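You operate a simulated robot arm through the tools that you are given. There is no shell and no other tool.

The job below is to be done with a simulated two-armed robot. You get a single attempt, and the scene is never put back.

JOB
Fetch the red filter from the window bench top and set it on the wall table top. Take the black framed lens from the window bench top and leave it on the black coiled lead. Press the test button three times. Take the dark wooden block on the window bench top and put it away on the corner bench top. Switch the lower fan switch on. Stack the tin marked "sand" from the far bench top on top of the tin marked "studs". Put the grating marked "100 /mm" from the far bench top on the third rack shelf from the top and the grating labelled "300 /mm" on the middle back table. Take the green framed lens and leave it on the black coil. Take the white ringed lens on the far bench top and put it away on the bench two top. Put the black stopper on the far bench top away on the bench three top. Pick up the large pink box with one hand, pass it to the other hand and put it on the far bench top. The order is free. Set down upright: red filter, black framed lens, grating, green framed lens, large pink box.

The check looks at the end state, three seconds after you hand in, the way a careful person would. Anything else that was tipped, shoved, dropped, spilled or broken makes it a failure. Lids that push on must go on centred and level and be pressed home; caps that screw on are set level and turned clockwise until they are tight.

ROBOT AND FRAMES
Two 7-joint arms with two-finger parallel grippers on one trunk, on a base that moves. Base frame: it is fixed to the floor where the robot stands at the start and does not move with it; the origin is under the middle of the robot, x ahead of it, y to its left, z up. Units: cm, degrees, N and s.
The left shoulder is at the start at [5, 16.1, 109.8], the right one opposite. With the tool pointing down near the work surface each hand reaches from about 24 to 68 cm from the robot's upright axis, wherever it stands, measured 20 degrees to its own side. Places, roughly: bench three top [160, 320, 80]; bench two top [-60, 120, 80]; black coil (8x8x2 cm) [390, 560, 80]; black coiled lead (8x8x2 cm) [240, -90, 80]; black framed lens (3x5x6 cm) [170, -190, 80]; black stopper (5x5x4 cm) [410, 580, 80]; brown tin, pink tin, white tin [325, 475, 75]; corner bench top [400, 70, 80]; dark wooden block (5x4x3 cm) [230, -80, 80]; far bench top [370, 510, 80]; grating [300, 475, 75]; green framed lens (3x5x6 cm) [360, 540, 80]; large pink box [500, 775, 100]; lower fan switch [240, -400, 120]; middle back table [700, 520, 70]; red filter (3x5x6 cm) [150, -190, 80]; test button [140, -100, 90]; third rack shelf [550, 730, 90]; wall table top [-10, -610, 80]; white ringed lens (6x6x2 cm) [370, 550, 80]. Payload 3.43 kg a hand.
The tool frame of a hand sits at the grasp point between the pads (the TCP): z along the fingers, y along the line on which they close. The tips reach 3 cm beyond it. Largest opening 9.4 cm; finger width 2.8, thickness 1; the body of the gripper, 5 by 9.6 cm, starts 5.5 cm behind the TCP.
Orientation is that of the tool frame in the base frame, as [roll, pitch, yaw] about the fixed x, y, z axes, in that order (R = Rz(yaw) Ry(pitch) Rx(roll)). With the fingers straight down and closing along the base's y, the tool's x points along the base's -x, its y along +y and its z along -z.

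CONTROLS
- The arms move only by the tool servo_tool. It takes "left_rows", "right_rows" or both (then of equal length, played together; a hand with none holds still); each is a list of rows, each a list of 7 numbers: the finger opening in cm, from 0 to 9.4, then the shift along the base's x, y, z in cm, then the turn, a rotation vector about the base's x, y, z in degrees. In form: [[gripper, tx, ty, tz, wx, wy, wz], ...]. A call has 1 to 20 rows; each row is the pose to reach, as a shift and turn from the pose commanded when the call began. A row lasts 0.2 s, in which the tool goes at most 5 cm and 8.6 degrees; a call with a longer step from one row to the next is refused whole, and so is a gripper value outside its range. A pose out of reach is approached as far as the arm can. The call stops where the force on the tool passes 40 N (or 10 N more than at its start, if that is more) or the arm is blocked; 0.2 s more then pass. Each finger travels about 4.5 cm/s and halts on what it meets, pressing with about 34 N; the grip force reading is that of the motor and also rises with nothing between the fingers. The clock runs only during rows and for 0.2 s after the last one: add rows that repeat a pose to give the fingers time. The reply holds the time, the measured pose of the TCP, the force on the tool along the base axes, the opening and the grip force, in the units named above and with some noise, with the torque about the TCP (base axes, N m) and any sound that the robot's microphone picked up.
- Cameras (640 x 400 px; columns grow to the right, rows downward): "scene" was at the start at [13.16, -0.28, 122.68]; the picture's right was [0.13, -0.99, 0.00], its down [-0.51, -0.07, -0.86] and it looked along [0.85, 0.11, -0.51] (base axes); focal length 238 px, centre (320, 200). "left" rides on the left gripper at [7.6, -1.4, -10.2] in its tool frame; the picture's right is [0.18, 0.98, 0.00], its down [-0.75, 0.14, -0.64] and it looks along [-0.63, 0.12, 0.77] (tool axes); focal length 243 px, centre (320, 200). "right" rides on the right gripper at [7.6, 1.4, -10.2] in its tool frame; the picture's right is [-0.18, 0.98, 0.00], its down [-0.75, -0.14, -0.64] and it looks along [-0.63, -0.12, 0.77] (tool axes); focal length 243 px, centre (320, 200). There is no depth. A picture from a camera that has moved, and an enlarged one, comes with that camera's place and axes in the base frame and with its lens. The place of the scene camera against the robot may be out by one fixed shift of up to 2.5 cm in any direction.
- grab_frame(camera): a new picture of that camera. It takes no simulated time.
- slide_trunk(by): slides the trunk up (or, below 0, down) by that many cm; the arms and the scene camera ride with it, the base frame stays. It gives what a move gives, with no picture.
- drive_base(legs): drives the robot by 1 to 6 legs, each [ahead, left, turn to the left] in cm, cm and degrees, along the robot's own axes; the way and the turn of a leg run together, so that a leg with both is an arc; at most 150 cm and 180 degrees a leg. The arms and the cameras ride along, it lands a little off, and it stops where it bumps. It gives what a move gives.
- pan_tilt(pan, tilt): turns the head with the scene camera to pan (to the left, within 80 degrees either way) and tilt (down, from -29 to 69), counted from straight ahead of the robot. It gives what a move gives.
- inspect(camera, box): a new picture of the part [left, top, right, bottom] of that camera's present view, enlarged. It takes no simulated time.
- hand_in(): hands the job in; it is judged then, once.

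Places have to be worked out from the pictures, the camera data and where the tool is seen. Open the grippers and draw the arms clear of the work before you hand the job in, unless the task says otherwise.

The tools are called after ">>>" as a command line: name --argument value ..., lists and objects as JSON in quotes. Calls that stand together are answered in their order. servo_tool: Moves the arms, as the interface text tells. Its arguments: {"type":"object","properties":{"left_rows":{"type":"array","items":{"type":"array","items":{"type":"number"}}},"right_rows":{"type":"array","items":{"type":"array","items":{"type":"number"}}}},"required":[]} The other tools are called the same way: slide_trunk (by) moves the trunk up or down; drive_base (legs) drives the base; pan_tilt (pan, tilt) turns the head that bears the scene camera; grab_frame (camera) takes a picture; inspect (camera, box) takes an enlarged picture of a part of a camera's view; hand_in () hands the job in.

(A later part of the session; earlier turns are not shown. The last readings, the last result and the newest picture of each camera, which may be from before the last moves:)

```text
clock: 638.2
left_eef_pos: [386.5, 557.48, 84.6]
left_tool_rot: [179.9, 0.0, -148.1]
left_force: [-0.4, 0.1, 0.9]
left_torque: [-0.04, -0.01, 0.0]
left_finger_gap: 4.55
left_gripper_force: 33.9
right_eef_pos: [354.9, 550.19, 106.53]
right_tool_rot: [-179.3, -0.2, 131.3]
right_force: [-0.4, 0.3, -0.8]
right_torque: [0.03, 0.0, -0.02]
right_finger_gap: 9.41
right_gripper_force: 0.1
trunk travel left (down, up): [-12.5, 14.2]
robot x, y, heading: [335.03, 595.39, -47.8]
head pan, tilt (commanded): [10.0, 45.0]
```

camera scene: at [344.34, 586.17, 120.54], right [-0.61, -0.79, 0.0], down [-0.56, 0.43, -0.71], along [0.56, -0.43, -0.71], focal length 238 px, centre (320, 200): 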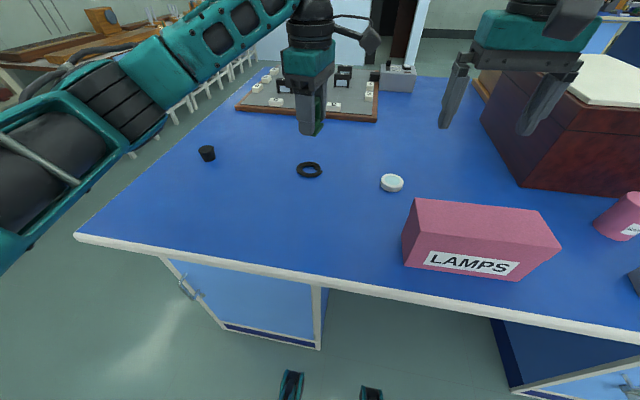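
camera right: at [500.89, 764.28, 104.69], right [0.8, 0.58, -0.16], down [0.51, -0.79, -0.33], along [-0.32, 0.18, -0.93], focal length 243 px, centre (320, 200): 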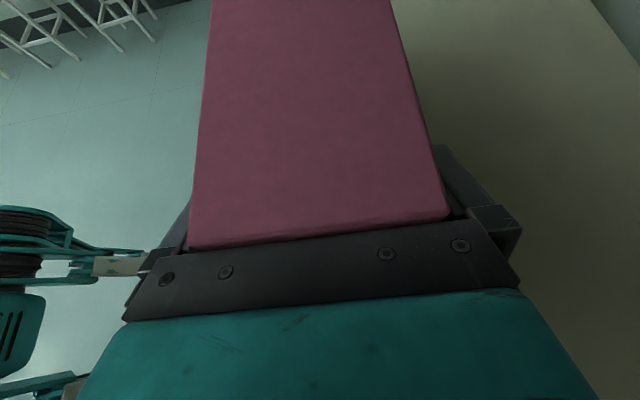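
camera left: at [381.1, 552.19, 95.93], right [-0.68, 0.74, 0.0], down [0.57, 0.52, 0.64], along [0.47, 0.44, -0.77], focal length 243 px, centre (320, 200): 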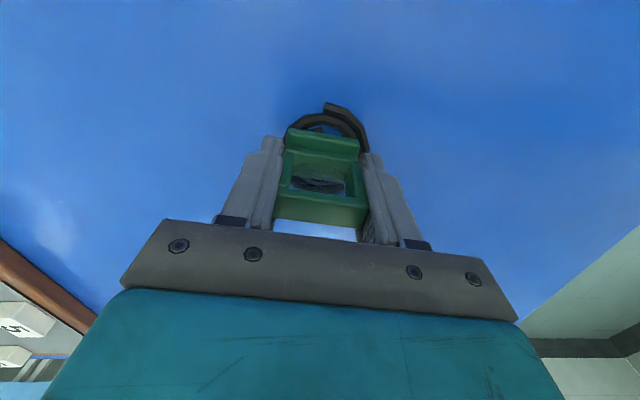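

>>> servo_tool --left_rows '[[4, 0, 0, -0.15, 0, 0, 0], [4, 0, 0, -0.3, 0, 0, 0]]'

>>> inspect --camera "scene" --box '[260, 120, 360, 190]'

```text
clock: 638.8
left_eef_pos: [386.43, 557.47, 84.74]
left_tool_rot: [-179.7, 0.1, -148.2]
left_force: [0.8, 1.7, 13.7]
left_torque: [0.16, 0.04, 0.03]
left_finger_gap: 4.55
left_gripper_force: 34.7
right_eef_pos: [354.9, 550.33, 106.63]
right_tool_rot: [-179.4, -0.1, 131.5]
right_force: [0.9, -1.1, 0.9]
right_torque: [0.04, -0.01, -0.02]
right_finger_gap: 9.39
right_gripper_force: 0.1
trunk travel left (down, up): [-12.5, 14.2]
robot x, y, heading: [334.86, 595.52, -47.6]
head pan, tilt (commanded): [10.0, 45.0]
```

```text
5.71 times, centred on (310, 155) of scene
camera zoom: at [344.23, 586.26, 120.59], right [-0.61, -0.79, 0.0], down [-0.56, 0.43, -0.71], along [0.56, -0.43, -0.71], focal length 1358 px, centre (377, 457)
```

zoom: 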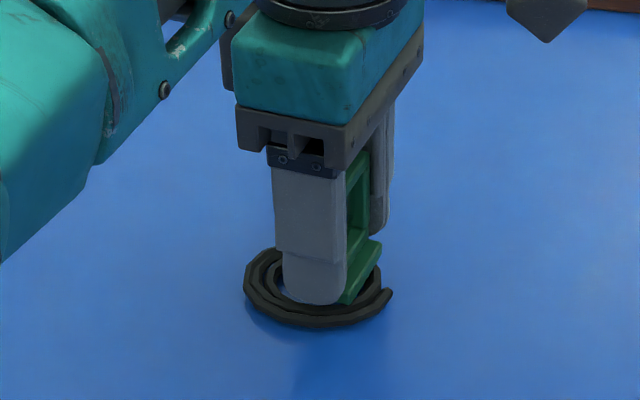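

Contact: the green lens rests on the coil. I ease up and open the fingers.

>>> servo_tool --left_rows '[[4, 0, 0, 0.2, 0, 0, 0], [4.6, 0, 0, 0.2, 0, 0, 0], [5.2, 0, 0, 0.2, 0, 0, 0], [6, 0, 0, 0.2, 0, 0, 0], [6.8, 0, 0, 0.2, 0, 0, 0], [7, 0, 0, 0.2, 0, 0, 0]]'

>>> inspect --camera "scene" --box '[260, 120, 360, 190]'

>>> grab_frame --camera "left"

```text
clock: 640.2
left_eef_pos: [386.55, 557.48, 84.55]
left_tool_rot: [179.8, 0.0, -148.1]
left_force: [0.3, -0.4, 0.1]
left_torque: [-0.02, -0.01, -0.03]
left_finger_gap: 6.99
left_gripper_force: 0.0
right_eef_pos: [355.01, 550.25, 106.47]
right_tool_rot: [-179.4, -0.2, 131.3]
right_force: [0.3, -0.3, 0.0]
right_torque: [-0.03, -0.01, -0.04]
right_finger_gap: 9.43
right_gripper_force: 0.1
trunk travel left (down, up): [-12.5, 14.2]
robot x, y, heading: [334.71, 595.47, -47.4]
head pan, tilt (commanded): [10.0, 45.0]
```

```text
5.71 times, centred on (310, 155) of scene
camera zoom: at [344.33, 586.17, 120.55], right [-0.61, -0.79, 0.0], down [-0.56, 0.43, -0.71], along [0.56, -0.43, -0.71], focal length 1358 px, centre (377, 457)
```

zoom: 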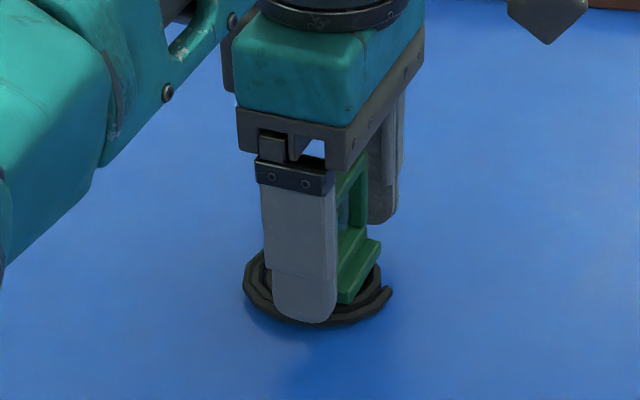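

```text
taken
camera left: at [380.98, 552.2, 94.82], right [-0.68, 0.74, 0.0], down [0.57, 0.52, 0.64], along [0.47, 0.44, -0.77], focal length 243 px, centre (320, 200)
```

left: 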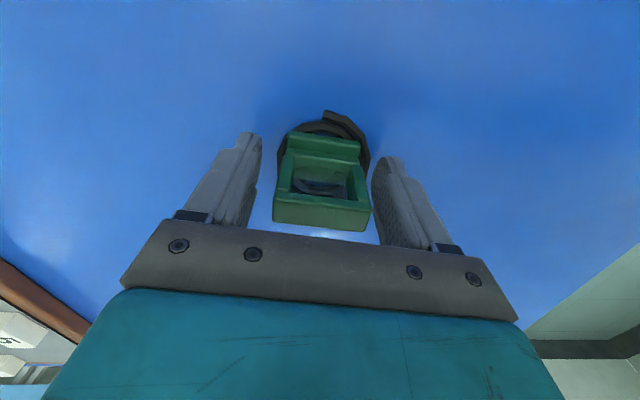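

The green lens stands upright on the coil. I lift the hand clear and draw it back.

>>> servo_tool --left_rows '[[7, 0, 0, 2, 0, 0, 0], [7, 0, 0, 5, 0, 0, 0], [7, 0, 0, 8, 0, 0, 0], [7, -1.5, 1.6, 11, 0, 0, 0], [7, -3.5, 3.8, 13, 0, 0, 0], [8, -6, 6.5, 15, 0, 0, 0], [9, -8.5, 9.2, 17, 0, 0, 0], [9.4, -10, 11, 20, 0, 0, 0]]'

>>> grab_frame --camera "scene"

```text
clock: 642.0
left_eef_pos: [376.4, 568.38, 104.42]
left_tool_rot: [179.8, 0.1, -148.1]
left_force: [-0.1, 0.0, -0.1]
left_torque: [-0.03, 0.0, 0.0]
left_finger_gap: 9.37
left_gripper_force: 0.0
right_eef_pos: [354.86, 550.17, 106.4]
right_tool_rot: [-179.3, -0.2, 131.4]
right_force: [-0.1, -0.5, 0.0]
right_torque: [0.0, 0.02, 0.0]
right_finger_gap: 9.39
right_gripper_force: 0.0
trunk travel left (down, up): [-12.5, 14.2]
robot x, y, heading: [335.15, 595.67, -47.7]
head pan, tilt (commanded): [10.0, 45.0]
```

```text
taken
camera scene: at [344.31, 586.19, 120.55], right [-0.61, -0.79, 0.0], down [-0.56, 0.43, -0.71], along [0.56, -0.43, -0.71], focal length 238 px, centre (320, 200)
```

scene: 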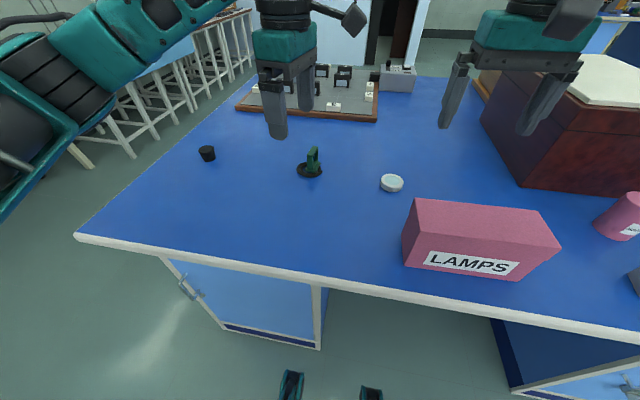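

Now the white-ringed lens at [369.5,544.7]: I bring the right hand over it.

>>> servo_tool --right_rows '[[9.4, 3, -1.1, -3, 0, 0, 0], [9, 6, -2.2, -6, 0, 0, 0], [8.6, 9, -3.3, -8, 0, 0, 0], [8.4, 12, -4.5, -10, 0, 0, 0], [8.4, 14.6, -5.5, -12, 0, 0, 0], [8.4, 14.6, -5.5, -12, 0, 0, 0]]'

>>> grab_frame --camera "right"

>>> grab_frame --camera "scene"

```text
clock: 643.4
left_eef_pos: [376.52, 568.26, 104.45]
left_tool_rot: [179.9, 0.0, -148.3]
left_force: [0.9, -0.1, 0.3]
left_torque: [0.0, 0.01, 0.02]
left_finger_gap: 9.41
left_gripper_force: 0.1
right_eef_pos: [369.52, 544.63, 94.56]
right_tool_rot: [-179.3, -0.1, 131.4]
right_force: [0.3, 0.1, 0.1]
right_torque: [0.01, -0.01, -0.02]
right_finger_gap: 8.39
right_gripper_force: 0.0
trunk travel left (down, up): [-12.5, 14.2]
robot x, y, heading: [335.38, 595.5, -47.4]
head pan, tilt (commanded): [10.0, 45.0]
```

```text
taken
camera right: at [365.55, 551.43, 104.89], right [0.86, 0.51, -0.01], down [0.4, -0.65, 0.64], along [0.32, -0.56, -0.77], focal length 243 px, centre (320, 200)
```

right: 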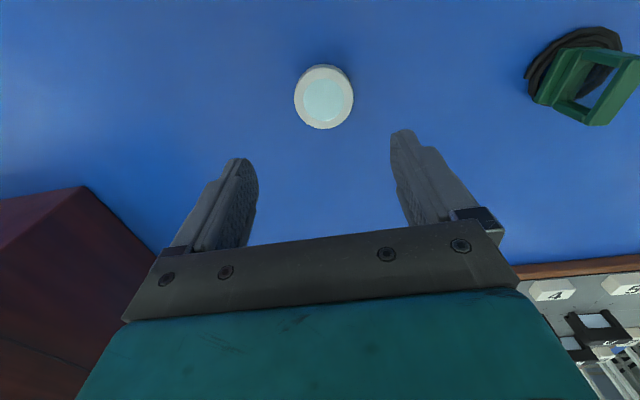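

```text
taken
camera scene: at [344.32, 586.16, 120.55], right [-0.61, -0.79, 0.0], down [-0.56, 0.43, -0.71], along [0.56, -0.43, -0.71], focal length 238 px, centre (320, 200)
```

scene: 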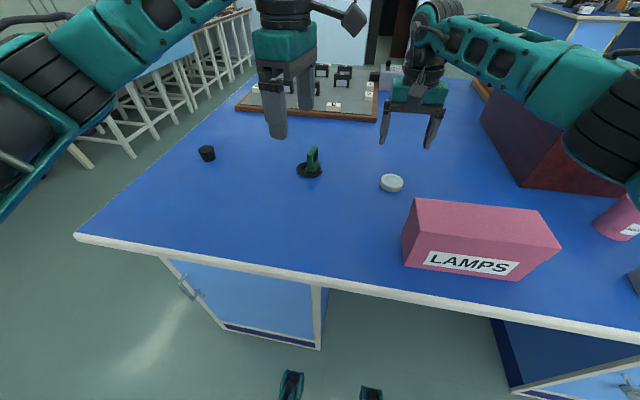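

>>> servo_tool --right_rows '[[8.2, -0.25, 0.55, -3, 0.46, -0.52, 0], [8, -0.25, 0.55, -6, 0.46, -0.52, 0], [8, -0.25, 0.55, -9, 0.46, -0.52, 0], [8, -0.25, 0.55, -11, 0.46, -0.52, 0], [8, -0.25, 0.55, -11.4, 0.46, -0.52, 0]]'

>>> grab_frame --camera "right"

```text
clock: 644.6
left_eef_pos: [376.51, 568.29, 104.46]
left_tool_rot: [179.9, 0.1, -148.2]
left_force: [0.5, 0.2, 0.4]
left_torque: [0.0, 0.0, 0.0]
left_finger_gap: 9.37
left_gripper_force: 0.0
right_eef_pos: [369.36, 545.06, 83.1]
right_tool_rot: [-180.0, -0.2, 131.3]
right_force: [-0.1, 0.9, 0.2]
right_torque: [0.03, -0.01, 0.0]
right_finger_gap: 8.0
right_gripper_force: 0.2
trunk travel left (down, up): [-12.5, 14.2]
robot x, y, heading: [334.54, 595.03, -47.6]
head pan, tilt (commanded): [10.0, 45.0]
```

```text
taken
camera right: at [365.18, 551.82, 93.4], right [0.86, 0.51, 0.0], down [0.39, -0.66, 0.64], along [0.33, -0.55, -0.77], focal length 243 px, centre (320, 200)
```

right: 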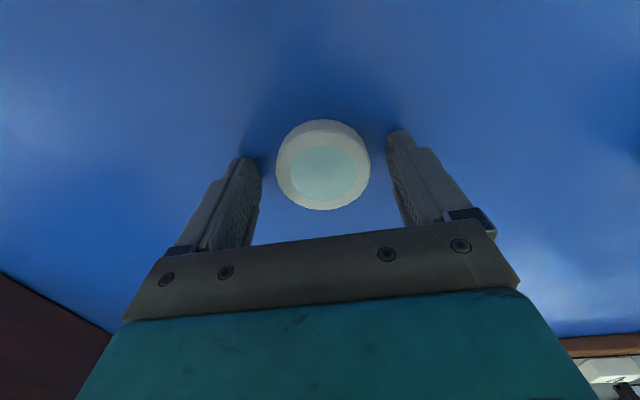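

>>> servo_tool --right_rows '[[7.2, 0, 0.2, 0, 0, 0, 0], [6.4, 0, 0.2, 0, 0, 0, 0], [5.6, 0, 0.2, 0, 0, 0, 0], [5, 0, 0.2, 0, 0, 0, 0], [4.6, 0, 0.2, 0, 0, 0, 0]]'

>>> servo_tool --right_rows '[[4.6, 0, 0, 2, 0, 0, 0], [4.6, 0, 0, 5, 0, 0, 0], [4.6, 0, 0, 9, 0, 0, 0], [4.6, -2, 2, 12, 0, 0, 0], [4.6, -5, 4, 15, 0, 0, 0], [4.6, -8, 5.5, 18, 0, 0, 0], [4.6, -11, 6.5, 21, 0, 0, 0], [4.6, -14, 7, 23, 0, 0, 0]]'

>>> grab_frame --camera "right"

```text
clock: 645.8
left_eef_pos: [376.5, 568.3, 104.41]
left_tool_rot: [179.9, 0.1, -148.2]
left_force: [0.0, -0.1, -0.6]
left_torque: [0.0, 0.02, 0.0]
left_finger_gap: 9.41
left_gripper_force: 0.1
right_eef_pos: [369.25, 545.3, 82.99]
right_tool_rot: [-179.9, -0.2, 131.3]
right_force: [0.2, 0.7, 0.3]
right_torque: [0.03, 0.03, 0.02]
right_finger_gap: 5.44
right_gripper_force: 34.2
trunk travel left (down, up): [-12.5, 14.2]
robot x, y, heading: [334.83, 595.58, -47.5]
head pan, tilt (commanded): [10.0, 45.0]
```

```text
clock: 647.6
left_eef_pos: [376.51, 568.32, 104.42]
left_tool_rot: [179.8, 0.1, -148.2]
left_force: [-0.6, 0.2, -0.3]
left_torque: [-0.02, 0.04, 0.01]
left_finger_gap: 9.42
left_gripper_force: 0.0
right_eef_pos: [355.38, 552.46, 106.2]
right_tool_rot: [-180.0, -0.1, 131.3]
right_force: [-0.1, 0.2, -1.3]
right_torque: [0.0, -0.01, 0.02]
right_finger_gap: 5.42
right_gripper_force: 34.2
trunk travel left (down, up): [-12.5, 14.2]
robot x, y, heading: [334.9, 595.63, -47.8]
head pan, tilt (commanded): [10.0, 45.0]
```

```text
taken
camera right: at [351.32, 559.15, 116.49], right [0.86, 0.51, 0.0], down [0.39, -0.66, 0.64], along [0.33, -0.55, -0.77], focal length 243 px, centre (320, 200)
```

right: 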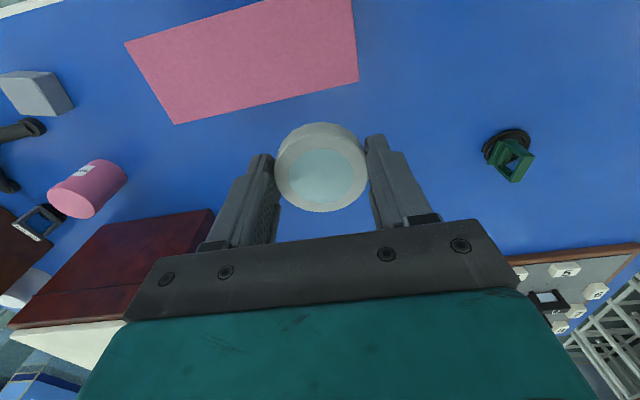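

The white lens is held in the right hand. I sidestep left and reach for the black stopper with the left hand.

>>> drive_base --legs '[[0, 28, 0]]'

>>> grab_frame --camera "left"

>>> grab_frame --camera "scene"

```text
clock: 650.6
left_eef_pos: [397.15, 587.14, 104.39]
left_tool_rot: [179.9, 0.0, -148.1]
left_force: [-0.8, 0.3, 1.0]
left_torque: [-0.03, -0.01, -0.02]
left_finger_gap: 9.4
left_gripper_force: 0.0
right_eef_pos: [375.96, 571.33, 106.12]
right_tool_rot: [180.0, -0.1, 131.5]
right_force: [-1.2, -0.2, -0.4]
right_torque: [-0.03, 0.02, -0.03]
right_finger_gap: 5.41
right_gripper_force: 34.1
trunk travel left (down, up): [-12.5, 14.2]
robot x, y, heading: [355.46, 614.32, -47.3]
head pan, tilt (commanded): [10.0, 45.0]
```

```text
taken
camera left: at [391.57, 581.89, 114.74], right [-0.68, 0.74, 0.0], down [0.57, 0.52, 0.64], along [0.47, 0.44, -0.77], focal length 243 px, centre (320, 200)
```

left: 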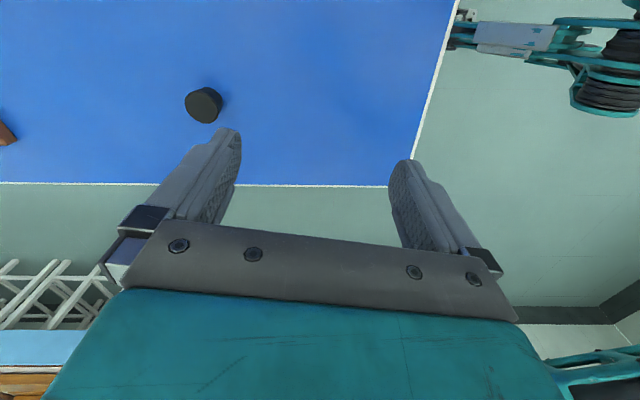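

```text
taken
camera scene: at [364.88, 605.01, 120.54], right [-0.61, -0.79, 0.0], down [-0.56, 0.43, -0.71], along [0.56, -0.43, -0.71], focal length 238 px, centre (320, 200)
```

scene: 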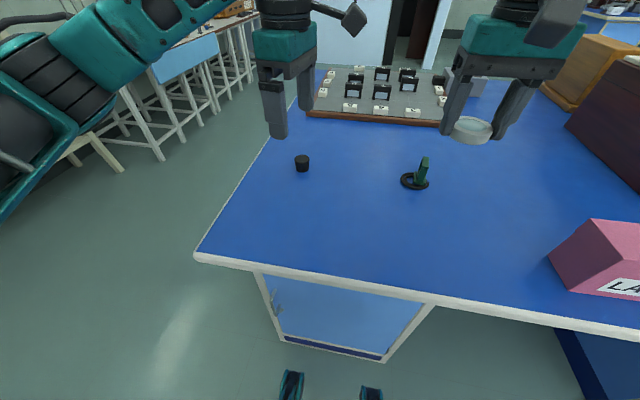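

The stopper is at [409.3,578.2]. I move the left hand over it while descending.

>>> servo_tool --left_rows '[[9.4, 2.5, -1.8, -3, 0, 0, 0], [9, 5, -3.6, -6, 0, 0, 0], [8.5, 7.5, -5.5, -8, 0, 0, 0], [8, 10, -7.3, -10, 0, 0, 0], [8, 12.15, -8.95, -12, 0, 0, 0], [8, 12.15, -8.95, -12, 0, 0, 0]]'

>>> grab_frame --camera "left"

```text
clock: 652.0
left_eef_pos: [409.31, 578.41, 92.4]
left_tool_rot: [179.9, 0.1, -148.2]
left_force: [0.2, 0.1, 0.4]
left_torque: [-0.01, 0.0, -0.02]
left_finger_gap: 8.01
left_gripper_force: 0.1
right_eef_pos: [376.16, 571.29, 106.24]
right_tool_rot: [-180.0, -0.2, 131.4]
right_force: [0.1, -0.5, -0.2]
right_torque: [0.02, 0.0, -0.01]
right_finger_gap: 5.4
right_gripper_force: 34.1
trunk travel left (down, up): [-12.5, 14.2]
robot x, y, heading: [355.92, 614.51, -47.7]
head pan, tilt (commanded): [10.0, 45.0]
```

```text
taken
camera left: at [403.77, 573.12, 102.75], right [-0.67, 0.74, 0.0], down [0.57, 0.52, 0.64], along [0.47, 0.43, -0.77], focal length 243 px, centre (320, 200)
```

left: 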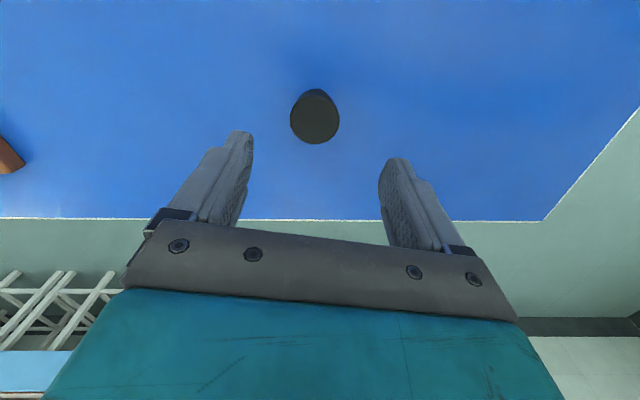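

>>> servo_tool --left_rows '[[8, 0.1, -0.4, -3, 0, 0, 0], [8, 0.1, -0.4, -6, 0, 0, 0], [8, 0.1, -0.4, -8.5, 0, 0, 0], [8, 0.1, -0.4, -9.3, 0, 0, 0]]'

>>> grab_frame --camera "left"

```text
clock: 653.0
left_eef_pos: [409.35, 577.98, 83.03]
left_tool_rot: [-180.0, 0.2, -148.3]
left_force: [0.7, -0.5, -0.4]
left_torque: [-0.02, 0.01, 0.0]
left_finger_gap: 8.0
left_gripper_force: 0.0
right_eef_pos: [376.06, 571.31, 106.02]
right_tool_rot: [179.9, -0.2, 131.4]
right_force: [-0.2, 0.5, -0.9]
right_torque: [0.03, -0.02, -0.01]
right_finger_gap: 5.43
right_gripper_force: 33.6
trunk travel left (down, up): [-12.5, 14.2]
robot x, y, heading: [355.48, 614.38, -47.8]
head pan, tilt (commanded): [10.0, 45.0]
```

```text
taken
camera left: at [403.77, 572.58, 93.32], right [-0.67, 0.74, 0.0], down [0.57, 0.52, 0.64], along [0.47, 0.43, -0.77], focal length 243 px, centre (320, 200)
```

left: 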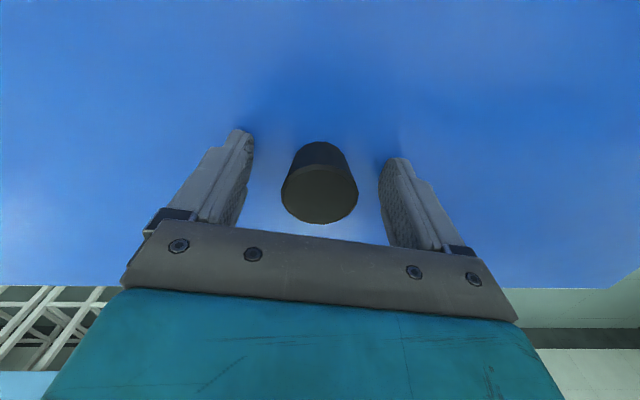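

The stopper is between the fingers. I close and lift, then draw the hand back.

>>> servo_tool --left_rows '[[7, 0, 0, 0, 0, 0, 0], [6, 0, 0, 0, 0, 0, 0], [5, 0, 0, 0, 0, 0, 0], [4, 0, 0, 0, 0, 0, 0], [3.2, 0, 0, 0, 0, 0, 0], [3.2, 0, 0, 0, 0, 0, 0]]'

>>> servo_tool --left_rows '[[3.2, 0, 0, 2, 0, 0, 0], [3.2, 0, 0, 5, 0, 0, 0], [3.2, 0, 0, 9, 0, 0, 0], [3.2, -1.5, 1.6, 12, 0, 0, 0], [3.2, -3.5, 3.8, 14, 0, 0, 0], [3.2, -6, 6.5, 17, 0, 0, 0], [3.2, -8.5, 9.2, 20, 0, 0, 0], [3.2, -10.5, 11.4, 23, 0, 0, 0]]'

>>> grab_frame --camera "left"

>>> grab_frame --camera "scene"

```text
clock: 654.4
left_eef_pos: [409.25, 577.79, 82.97]
left_tool_rot: [179.8, 0.1, -148.1]
left_force: [-0.4, -1.6, 0.6]
left_torque: [-0.02, -0.01, 0.01]
left_finger_gap: 4.1
left_gripper_force: 33.9
right_eef_pos: [376.11, 571.35, 106.08]
right_tool_rot: [-180.0, -0.1, 131.4]
right_force: [-0.1, 1.2, -0.7]
right_torque: [0.02, 0.03, 0.02]
right_finger_gap: 5.4
right_gripper_force: 34.1
trunk travel left (down, up): [-12.5, 14.2]
robot x, y, heading: [355.52, 614.47, -47.5]
head pan, tilt (commanded): [10.0, 45.0]
```

```text
clock: 656.2
left_eef_pos: [398.63, 589.21, 106.22]
left_tool_rot: [179.8, 0.2, -148.1]
left_force: [0.0, -0.5, -0.6]
left_torque: [-0.02, -0.04, 0.01]
left_finger_gap: 4.08
left_gripper_force: 33.5
right_eef_pos: [376.05, 571.25, 106.03]
right_tool_rot: [-180.0, -0.1, 131.4]
right_force: [-0.4, 0.1, -0.8]
right_torque: [-0.02, -0.02, 0.01]
right_finger_gap: 5.41
right_gripper_force: 33.6
trunk travel left (down, up): [-12.5, 14.2]
robot x, y, heading: [355.7, 614.17, -47.2]
head pan, tilt (commanded): [10.0, 45.0]
```

```text
taken
camera left: at [393.13, 583.96, 116.43], right [-0.68, 0.74, 0.0], down [0.57, 0.52, 0.64], along [0.47, 0.44, -0.77], focal length 243 px, centre (320, 200)
```

left: 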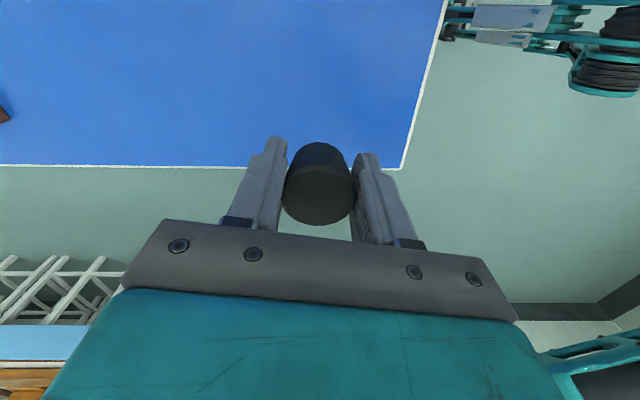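

```text
taken
camera scene: at [364.84, 605.03, 120.55], right [-0.61, -0.79, 0.0], down [-0.56, 0.43, -0.71], along [0.56, -0.43, -0.71], focal length 238 px, centre (320, 200)
```

scene: 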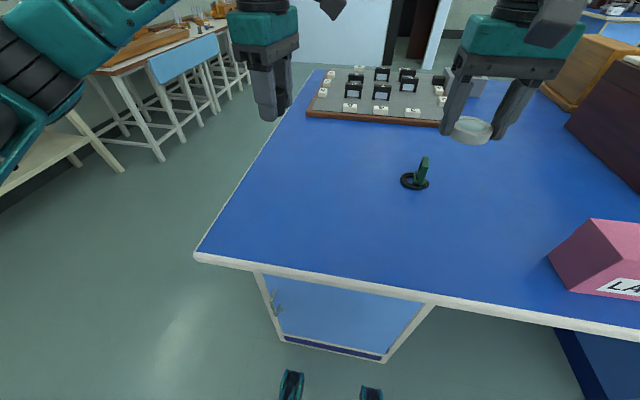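

The stopper is in the left hand and the white lens in the right. I back off and drive along the bench's far side toward the passage and bench three.

>>> drive_base --legs '[[-32, 0, 0], [0, -140, 0], [0, -130, 0]]'

>>> pan_tilt --pan -45 --tilt 20

>>> grab_frame --camera "scene"

```text
clock: 681.5
left_eef_pos: [181.64, 429.96, 106.06]
left_tool_rot: [179.8, 0.1, -147.0]
left_force: [0.8, -0.1, 0.0]
left_torque: [-0.01, -0.02, 0.02]
left_finger_gap: 3.91
left_gripper_force: 33.9
right_eef_pos: [159.38, 411.62, 106.1]
right_tool_rot: [-179.9, -0.2, 132.5]
right_force: [-0.7, 0.2, -0.9]
right_torque: [0.02, -0.02, -0.02]
right_finger_gap: 5.38
right_gripper_force: 33.9
trunk travel left (down, up): [-12.5, 14.2]
robot x, y, heading: [137.84, 454.36, -46.2]
head pan, tilt (commanded): [10.0, 45.0]
```

```text
clock: 682.7
left_eef_pos: [181.66, 429.84, 106.14]
left_tool_rot: [180.0, 0.0, -147.0]
left_force: [0.2, -0.2, -0.5]
left_torque: [-0.01, -0.02, -0.01]
left_finger_gap: 3.9
left_gripper_force: 34.3
right_eef_pos: [159.27, 411.59, 106.2]
right_tool_rot: [180.0, -0.3, 132.6]
right_force: [0.1, -0.6, -1.1]
right_torque: [-0.01, 0.04, 0.01]
right_finger_gap: 5.39
right_gripper_force: 34.1
trunk travel left (down, up): [-12.5, 14.2]
robot x, y, heading: [137.87, 454.28, -46.3]
head pan, tilt (commanded): [-45.0, 20.0]
```

```text
taken
camera scene: at [140.75, 440.6, 124.41], right [-1.0, 0.02, 0.0], down [0.01, 0.34, -0.94], along [-0.02, -0.94, -0.34], focal length 238 px, centre (320, 200)
```

scene: 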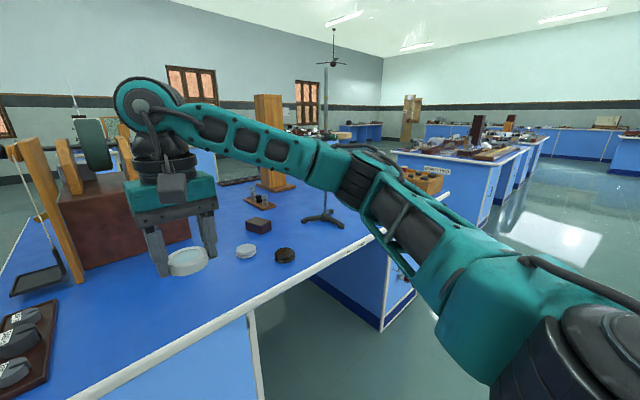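

I'm already beside bench three's far side. I look straight at it for a free spot.

>>> pan_tilt --pan 0 --tilt 32

>>> grab_frame --camera "scene"

```text
clock: 683.8
left_eef_pos: [181.68, 429.9, 106.17]
left_tool_rot: [179.9, 0.1, -147.0]
left_force: [0.1, 0.4, -0.8]
left_torque: [0.01, 0.0, 0.02]
left_finger_gap: 3.9
left_gripper_force: 33.7
right_eef_pos: [159.3, 411.57, 106.12]
right_tool_rot: [180.0, -0.1, 132.5]
right_force: [-0.4, 0.6, 0.0]
right_torque: [0.0, -0.02, -0.02]
right_finger_gap: 5.4
right_gripper_force: 33.4
trunk travel left (down, up): [-12.5, 14.2]
robot x, y, heading: [138.08, 454.23, -46.3]
head pan, tilt (commanded): [0.0, 32.0]
```

```text
taken
camera scene: at [147.14, 443.43, 122.49], right [-0.72, -0.69, 0.0], down [-0.37, 0.38, -0.85], along [0.58, -0.61, -0.53], focal length 238 px, centre (320, 200)
```

scene: 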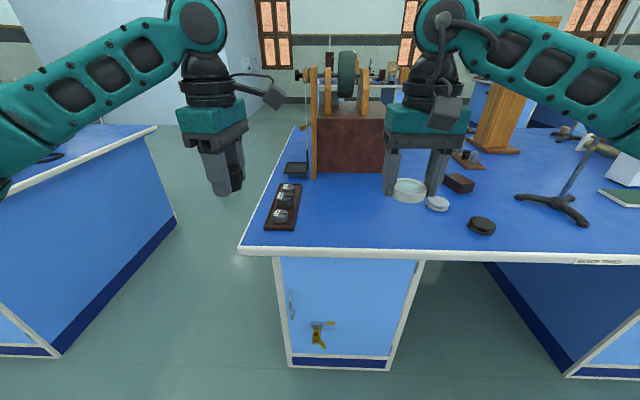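

>>> grab_frame --camera "left"

>>> inspect --camera "scene" --box '[240, 100, 520, 270]'

```text
taken
camera left: at [176.26, 424.55, 116.44], right [-0.69, 0.72, 0.0], down [0.56, 0.53, 0.64], along [0.46, 0.44, -0.77], focal length 243 px, centre (320, 200)
```

left: 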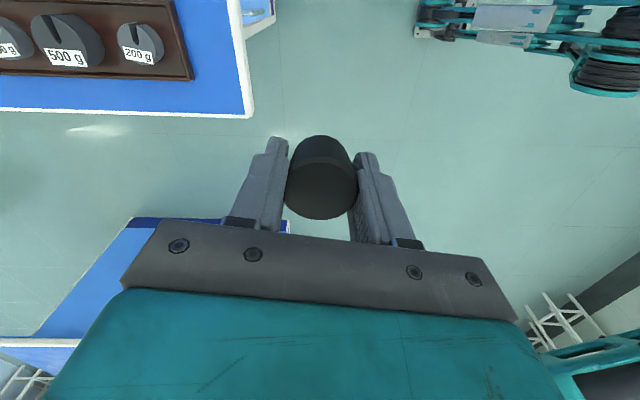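

```text
2.29 times, centred on (380, 185) of scene
camera zoom: at [147.14, 443.43, 122.49], right [-0.72, -0.69, 0.0], down [-0.37, 0.38, -0.85], along [0.58, -0.61, -0.53], focal length 543 px, centre (183, 234)
```

zoom: 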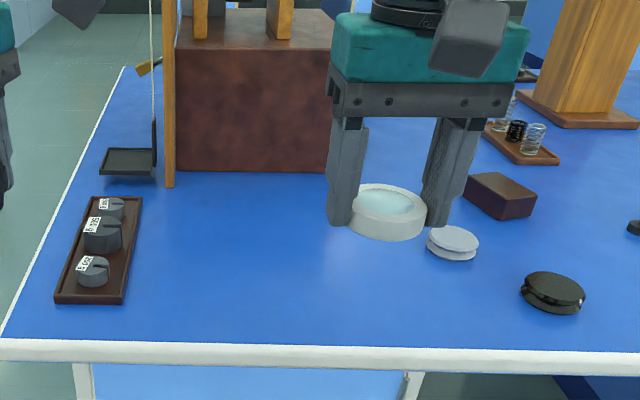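

The stopper has slipped a few millimetres in the grip, so I place it soon. There is a large free area between the weights tray and the discs; I move right 18 and forward 25.

>>> drive_base --legs '[[0, -18, 0], [25, 0, 0]]'

>>> grab_frame --camera "left"

>>> grab_frame --camera "scene"

```text
clock: 687.4
left_eef_pos: [185.27, 399.43, 106.22]
left_tool_rot: [179.9, 0.2, -147.2]
left_force: [0.3, -0.1, -0.2]
left_torque: [-0.02, 0.01, -0.01]
left_finger_gap: 3.95
left_gripper_force: 34.1
right_eef_pos: [162.99, 381.2, 106.13]
right_tool_rot: [-180.0, -0.1, 132.3]
right_force: [-0.2, -0.6, -0.7]
right_torque: [-0.02, 0.0, 0.0]
right_finger_gap: 5.38
right_gripper_force: 33.7
trunk travel left (down, up): [-12.5, 14.2]
robot x, y, heading: [141.86, 423.77, -46.4]
head pan, tilt (commanded): [0.0, 32.0]
```

```text
taken
camera left: at [179.95, 394.15, 116.42], right [-0.69, 0.73, 0.0], down [0.56, 0.53, 0.64], along [0.47, 0.44, -0.77], focal length 243 px, centre (320, 200)
```

left: 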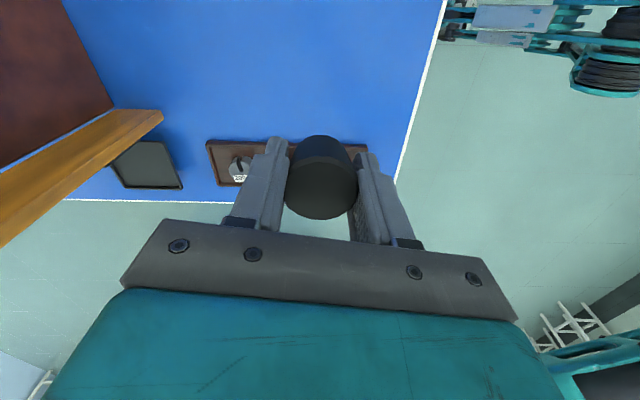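

```text
taken
camera scene: at [150.91, 413.13, 122.48], right [-0.73, -0.69, 0.0], down [-0.36, 0.38, -0.85], along [0.58, -0.62, -0.53], focal length 238 px, centre (320, 200)
```

scene: 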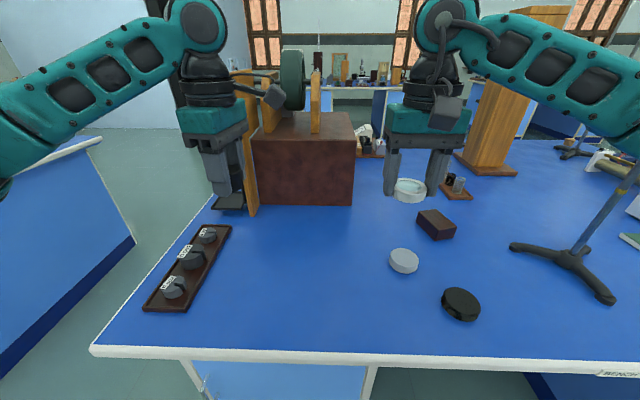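

The spot is free; I shift 7 cm further from the weights tray while lowering.

>>> servo_tool --left_rows '[[3.2, -1.5, -1.4, -3, 0, 0, 0], [3.2, -3, -2.8, -6, 0, 0, 0], [3.2, -4.5, -4.2, -9, 0, 0, 0], [3.2, -5, -4.8, -13, 0, 0, 0], [3.2, -5, -4.8, -17, 0, 0, 0], [3.2, -5, -4.8, -20, 0, 0, 0]]'

>>> grab_frame --camera "left"

>>> inspect --camera "scene" --box '[120, 150, 420, 350]'

```text
clock: 688.8
left_eef_pos: [180.3, 394.72, 86.18]
left_tool_rot: [179.8, -0.1, -147.2]
left_force: [0.3, -0.1, -0.4]
left_torque: [0.01, 0.06, 0.01]
left_finger_gap: 3.92
left_gripper_force: 33.8
right_eef_pos: [162.97, 381.25, 106.05]
right_tool_rot: [179.9, -0.2, 132.2]
right_force: [-1.0, -0.7, -0.7]
right_torque: [0.02, 0.01, -0.03]
right_finger_gap: 5.4
right_gripper_force: 34.1
trunk travel left (down, up): [-12.5, 14.2]
robot x, y, heading: [141.57, 424.36, -46.6]
head pan, tilt (commanded): [0.0, 32.0]
```

```text
taken
camera left: at [174.92, 389.5, 96.52], right [-0.69, 0.73, 0.0], down [0.56, 0.53, 0.64], along [0.47, 0.44, -0.77], focal length 243 px, centre (320, 200)
```

left: 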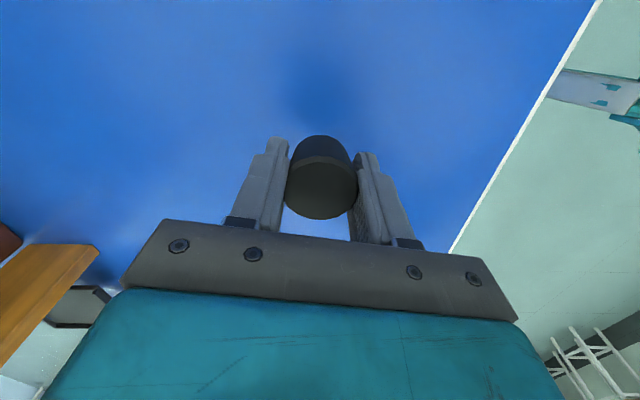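

```text
2.00 times, centred on (270, 250) of scene
camera zoom: at [150.89, 413.15, 122.49], right [-0.73, -0.69, 0.0], down [-0.36, 0.38, -0.85], along [0.58, -0.62, -0.53], focal length 475 px, centre (420, 100)
```

zoom: 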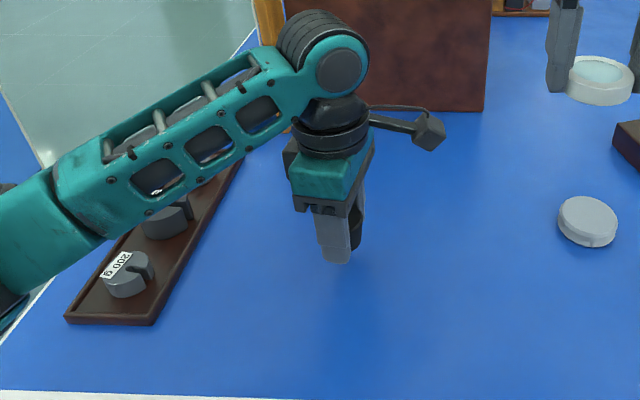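

>>> servo_tool --left_rows '[[3.2, 0, 0, -0.8, 0, 0, 0], [3.2, 0, 0, -1.5, 0, 0, 0], [3.2, 0, 0, -2, 0, 0, 0], [3.2, 0, 0, -2.4, 0, 0, 0]]'

```text
clock: 689.8
left_eef_pos: [180.34, 394.78, 83.85]
left_tool_rot: [179.9, 0.1, -147.2]
left_force: [0.9, -0.6, -0.5]
left_torque: [-0.01, -0.02, 0.01]
left_finger_gap: 3.91
left_gripper_force: 33.8
right_eef_pos: [163.04, 381.23, 106.04]
right_tool_rot: [-179.9, -0.2, 132.3]
right_force: [-0.3, 0.2, -0.3]
right_torque: [0.0, -0.03, 0.02]
right_finger_gap: 5.42
right_gripper_force: 34.4
trunk travel left (down, up): [-12.5, 14.2]
robot x, y, heading: [141.9, 424.35, -46.6]
head pan, tilt (commanded): [0.0, 32.0]
```

>>> servo_tool --left_rows '[[3.2, 0, 0, -0.3, 0, 0, 0], [3.2, 0, 0, -0.6, 0, 0, 0], [3.2, 0, 0, -0.85, 0, 0, 0]]'

```text
clock: 690.6
left_eef_pos: [180.34, 394.84, 83.05]
left_tool_rot: [180.0, 0.0, -147.3]
left_force: [-1.2, 2.7, 6.2]
left_torque: [-0.08, 0.01, 0.02]
left_finger_gap: 3.93
left_gripper_force: 34.3
right_eef_pos: [162.94, 381.35, 106.15]
right_tool_rot: [179.9, -0.1, 132.3]
right_force: [0.0, -0.3, -0.6]
right_torque: [0.0, 0.0, -0.01]
right_finger_gap: 5.38
right_gripper_force: 34.3
trunk travel left (down, up): [-12.5, 14.2]
robot x, y, heading: [141.47, 423.83, -46.5]
head pan, tilt (commanded): [0.0, 32.0]
```

Contact. I release the stopper and lift the hand.

>>> servo_tool --left_rows '[[4, 0, 0, 0.05, 0, 0, 0], [5, 0, 0, 0.05, 0, 0, 0], [6, 0, 0, 0.05, 0, 0, 0], [7, 0, 0, 0.05, 0, 0, 0], [8, 0, 0, 0.05, 0, 0, 0], [8, 0, 0, 3, 0, 0, 0], [8, 0, 0, 7, 0, 0, 0], [8, 0, 0, 11, 0, 0, 0], [9, 0, 0, 15, 0, 0, 0], [9.4, 0, 0, 19, 0, 0, 0], [9.4, 0, 0, 23, 0, 0, 0]]'

>>> inspect --camera "scene" --box '[120, 150, 420, 350]'

```text
clock: 693.0
left_eef_pos: [180.35, 394.9, 105.88]
left_tool_rot: [179.9, 0.2, -147.2]
left_force: [-0.2, 0.8, -0.4]
left_torque: [0.01, 0.0, 0.0]
left_finger_gap: 9.43
left_gripper_force: 0.1
right_eef_pos: [162.95, 381.32, 106.14]
right_tool_rot: [180.0, -0.1, 132.3]
right_force: [-0.2, 0.4, -0.6]
right_torque: [0.0, 0.0, -0.03]
right_finger_gap: 5.38
right_gripper_force: 34.1
trunk travel left (down, up): [-12.5, 14.2]
robot x, y, heading: [141.92, 424.3, -46.3]
head pan, tilt (commanded): [0.0, 32.0]
```

```text
2.00 times, centred on (270, 250) of scene
camera zoom: at [150.85, 413.17, 122.49], right [-0.73, -0.69, 0.0], down [-0.36, 0.38, -0.85], along [0.58, -0.62, -0.53], focal length 475 px, centre (420, 100)
```

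zoom: 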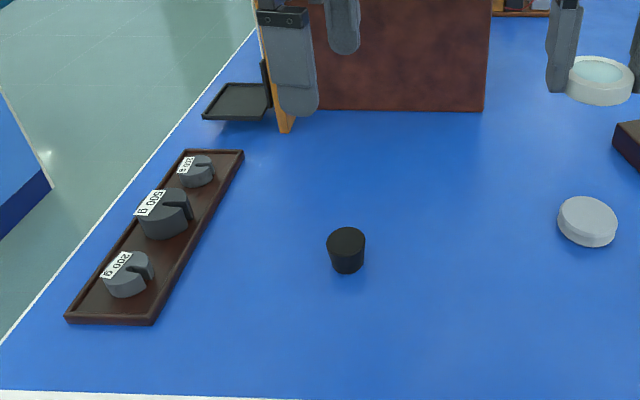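

The stopper is on bench three. Bench two is ~300 cm further along the same side; I back off and check the way to the right.

>>> drive_base --legs '[[-28, 0, 0]]'

>>> pan_tilt --pan -75 --tilt 18

>>> grab_frame --camera "scene"

```text
clock: 695.0
left_eef_pos: [161.01, 415.34, 105.84]
left_tool_rot: [179.8, 0.1, -147.0]
left_force: [0.6, 1.1, 0.7]
left_torque: [-0.04, 0.01, 0.05]
left_finger_gap: 9.41
left_gripper_force: 0.1
right_eef_pos: [143.76, 401.6, 106.12]
right_tool_rot: [180.0, -0.1, 132.5]
right_force: [0.2, 1.7, 0.0]
right_torque: [0.02, -0.01, 0.01]
right_finger_gap: 5.41
right_gripper_force: 34.3
trunk travel left (down, up): [-12.5, 14.2]
robot x, y, heading: [122.51, 444.68, -46.3]
head pan, tilt (commanded): [0.0, 32.0]
```

```text
clock: 696.5
left_eef_pos: [161.09, 415.19, 105.75]
left_tool_rot: [179.9, 0.0, -147.0]
left_force: [0.2, 0.1, 0.5]
left_torque: [-0.01, 0.05, 0.01]
left_finger_gap: 9.42
left_gripper_force: 0.0
right_eef_pos: [143.74, 401.73, 106.14]
right_tool_rot: [180.0, -0.2, 132.6]
right_force: [0.1, 0.7, -1.1]
right_torque: [-0.02, -0.01, 0.0]
right_finger_gap: 5.39
right_gripper_force: 34.1
trunk travel left (down, up): [-12.5, 14.2]
robot x, y, heading: [122.34, 444.63, -46.4]
head pan, tilt (commanded): [-75.0, 18.0]
```

```text
taken
camera scene: at [120.53, 432.03, 124.74], right [-0.85, 0.52, 0.0], down [0.16, 0.26, -0.95], along [-0.49, -0.81, -0.31], focal length 238 px, centre (320, 200)
```

scene: 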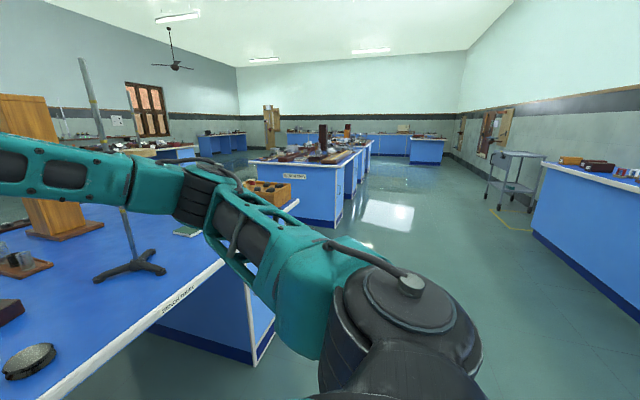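

The side aisle is clear. I drive right along the benches to bench two.

>>> drive_base --legs '[[0, 0, -2.5], [0, -145, 0], [0, -145, 0]]'

>>> pan_tilt --pan -10 --tilt 28

>>> grab_frame --camera "scene"

```text
clock: 721.8
left_eef_pos: [-50.05, 223.57, 105.83]
left_tool_rot: [179.9, 0.1, -147.5]
left_force: [0.1, 0.1, 0.2]
left_torque: [0.01, 0.0, 0.01]
left_finger_gap: 9.41
left_gripper_force: 0.0
right_eef_pos: [-67.56, 210.07, 106.08]
right_tool_rot: [-179.9, -0.3, 131.9]
right_force: [0.4, 0.5, 0.1]
right_torque: [0.0, 0.02, 0.04]
right_finger_gap: 5.39
right_gripper_force: 34.2
trunk travel left (down, up): [-12.5, 14.2]
robot x, y, heading: [-88.17, 253.26, -46.9]
head pan, tilt (commanded): [-75.0, 18.0]
```

```text
clock: 723.1
left_eef_pos: [-50.17, 223.51, 105.7]
left_tool_rot: [179.9, 0.1, -147.6]
left_force: [0.2, 0.7, 0.0]
left_torque: [-0.03, 0.02, 0.04]
left_finger_gap: 9.4
left_gripper_force: 0.0
right_eef_pos: [-67.53, 210.0, 106.04]
right_tool_rot: [180.0, -0.2, 131.9]
right_force: [-0.1, -0.5, -1.2]
right_torque: [0.0, 0.04, -0.01]
right_finger_gap: 5.39
right_gripper_force: 33.7
trunk travel left (down, up): [-12.5, 14.2]
robot x, y, heading: [-88.53, 253.14, -47.2]
head pan, tilt (commanded): [-10.0, 28.0]
```

```text
taken
camera scene: at [-80.61, 241.0, 123.12], right [-0.84, -0.55, 0.0], down [-0.26, 0.39, -0.88], along [0.48, -0.74, -0.47], focal length 238 px, centre (320, 200)
```

scene: 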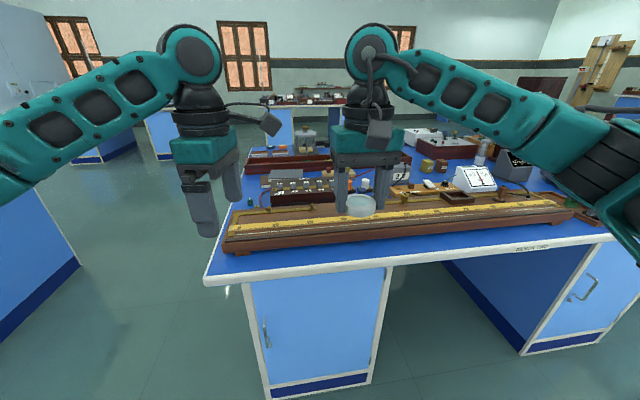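

>>> inspect --camera "scene" --box '[200, 120, 420, 290]'

>>> inspect --camera "scene" --box '[400, 110, 640, 280]'

```text
2.35 times, centred on (310, 205) of scene
camera zoom: at [-80.61, 241.0, 123.12], right [-0.84, -0.55, 0.0], down [-0.26, 0.39, -0.88], along [0.48, -0.74, -0.47], focal length 559 px, centre (344, 188)
```

zoom: 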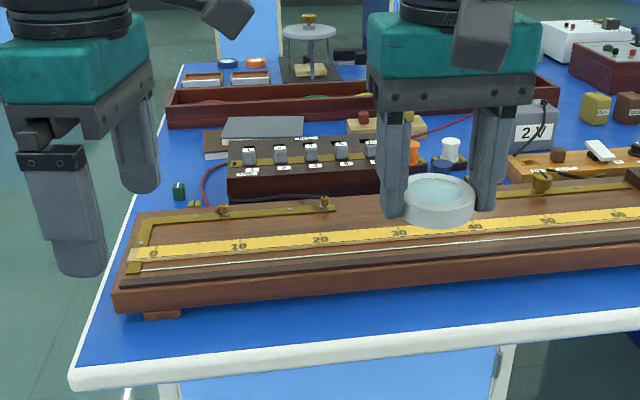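

```text
2.35 times, centred on (520, 195) of scene
camera zoom: at [-80.61, 241.0, 123.12], right [-0.84, -0.55, 0.0], down [-0.26, 0.39, -0.88], along [0.48, -0.74, -0.47], focal length 559 px, centre (-151, 212)
```

zoom: 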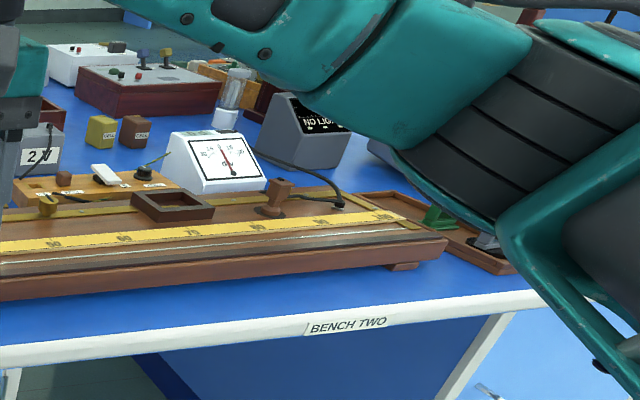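

This is bench two (label visible). A ~10 cm deep strip in front of the metre bridge is free, enough for the 6 cm lens. I square up and drive 17 cm forward so the lens is over that strip.

>>> drive_base --legs '[[0, 0, -3.4], [16, 0, 0]]'

>>> pan_tilt --pan -12 --tilt 45

>>> grab_frame --camera "scene"

>>> grab_frame --camera "right"

```text
clock: 725.0
left_eef_pos: [-41.85, 209.28, 105.71]
left_tool_rot: [180.0, 0.1, -151.0]
left_force: [-0.1, 0.0, -0.7]
left_torque: [-0.01, 0.04, 0.0]
left_finger_gap: 9.38
left_gripper_force: 0.2
right_eef_pos: [-60.18, 196.84, 106.05]
right_tool_rot: [179.9, -0.2, 128.4]
right_force: [0.6, -0.8, -0.9]
right_torque: [0.03, 0.01, 0.01]
right_finger_gap: 5.41
right_gripper_force: 34.4
trunk travel left (down, up): [-12.5, 14.2]
robot x, y, heading: [-78.53, 241.17, -50.4]
head pan, tilt (commanded): [-10.0, 28.0]
```

```text
clock: 725.8
left_eef_pos: [-41.92, 209.3, 105.66]
left_tool_rot: [179.9, 0.1, -151.0]
left_force: [-0.6, 0.8, 0.4]
left_torque: [0.04, -0.05, 0.02]
left_finger_gap: 9.41
left_gripper_force: 0.2
right_eef_pos: [-60.16, 196.9, 106.04]
right_tool_rot: [-180.0, -0.2, 128.5]
right_force: [-1.1, 0.1, -0.7]
right_torque: [0.0, -0.05, 0.03]
right_finger_gap: 5.35
right_gripper_force: 33.6
trunk travel left (down, up): [-12.5, 14.2]
robot x, y, heading: [-78.45, 241.11, -50.3]
head pan, tilt (commanded): [-12.0, 45.0]
```

```text
taken
camera scene: at [-71.96, 229.19, 120.55], right [-0.89, -0.46, 0.0], down [-0.33, 0.63, -0.71], along [0.33, -0.63, -0.71], focal length 238 px, centre (320, 200)
```

scene: 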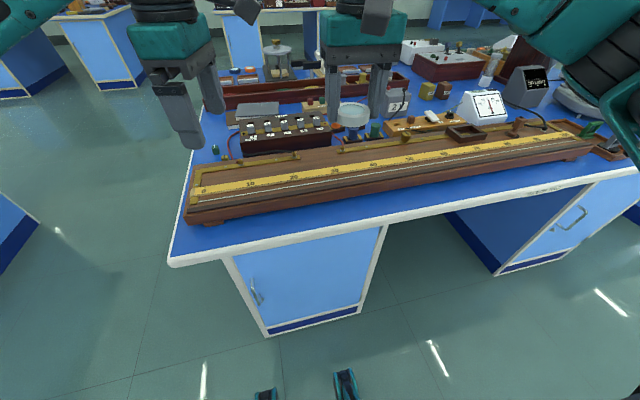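

```text
taken
camera right: at [-63.9, 203.75, 116.45], right [0.88, 0.47, 0.0], down [0.36, -0.68, 0.64], along [0.3, -0.57, -0.77], focal length 243 px, centre (320, 200)
```

right: 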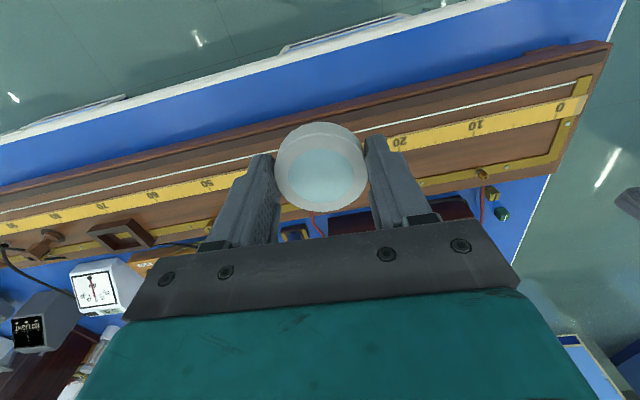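

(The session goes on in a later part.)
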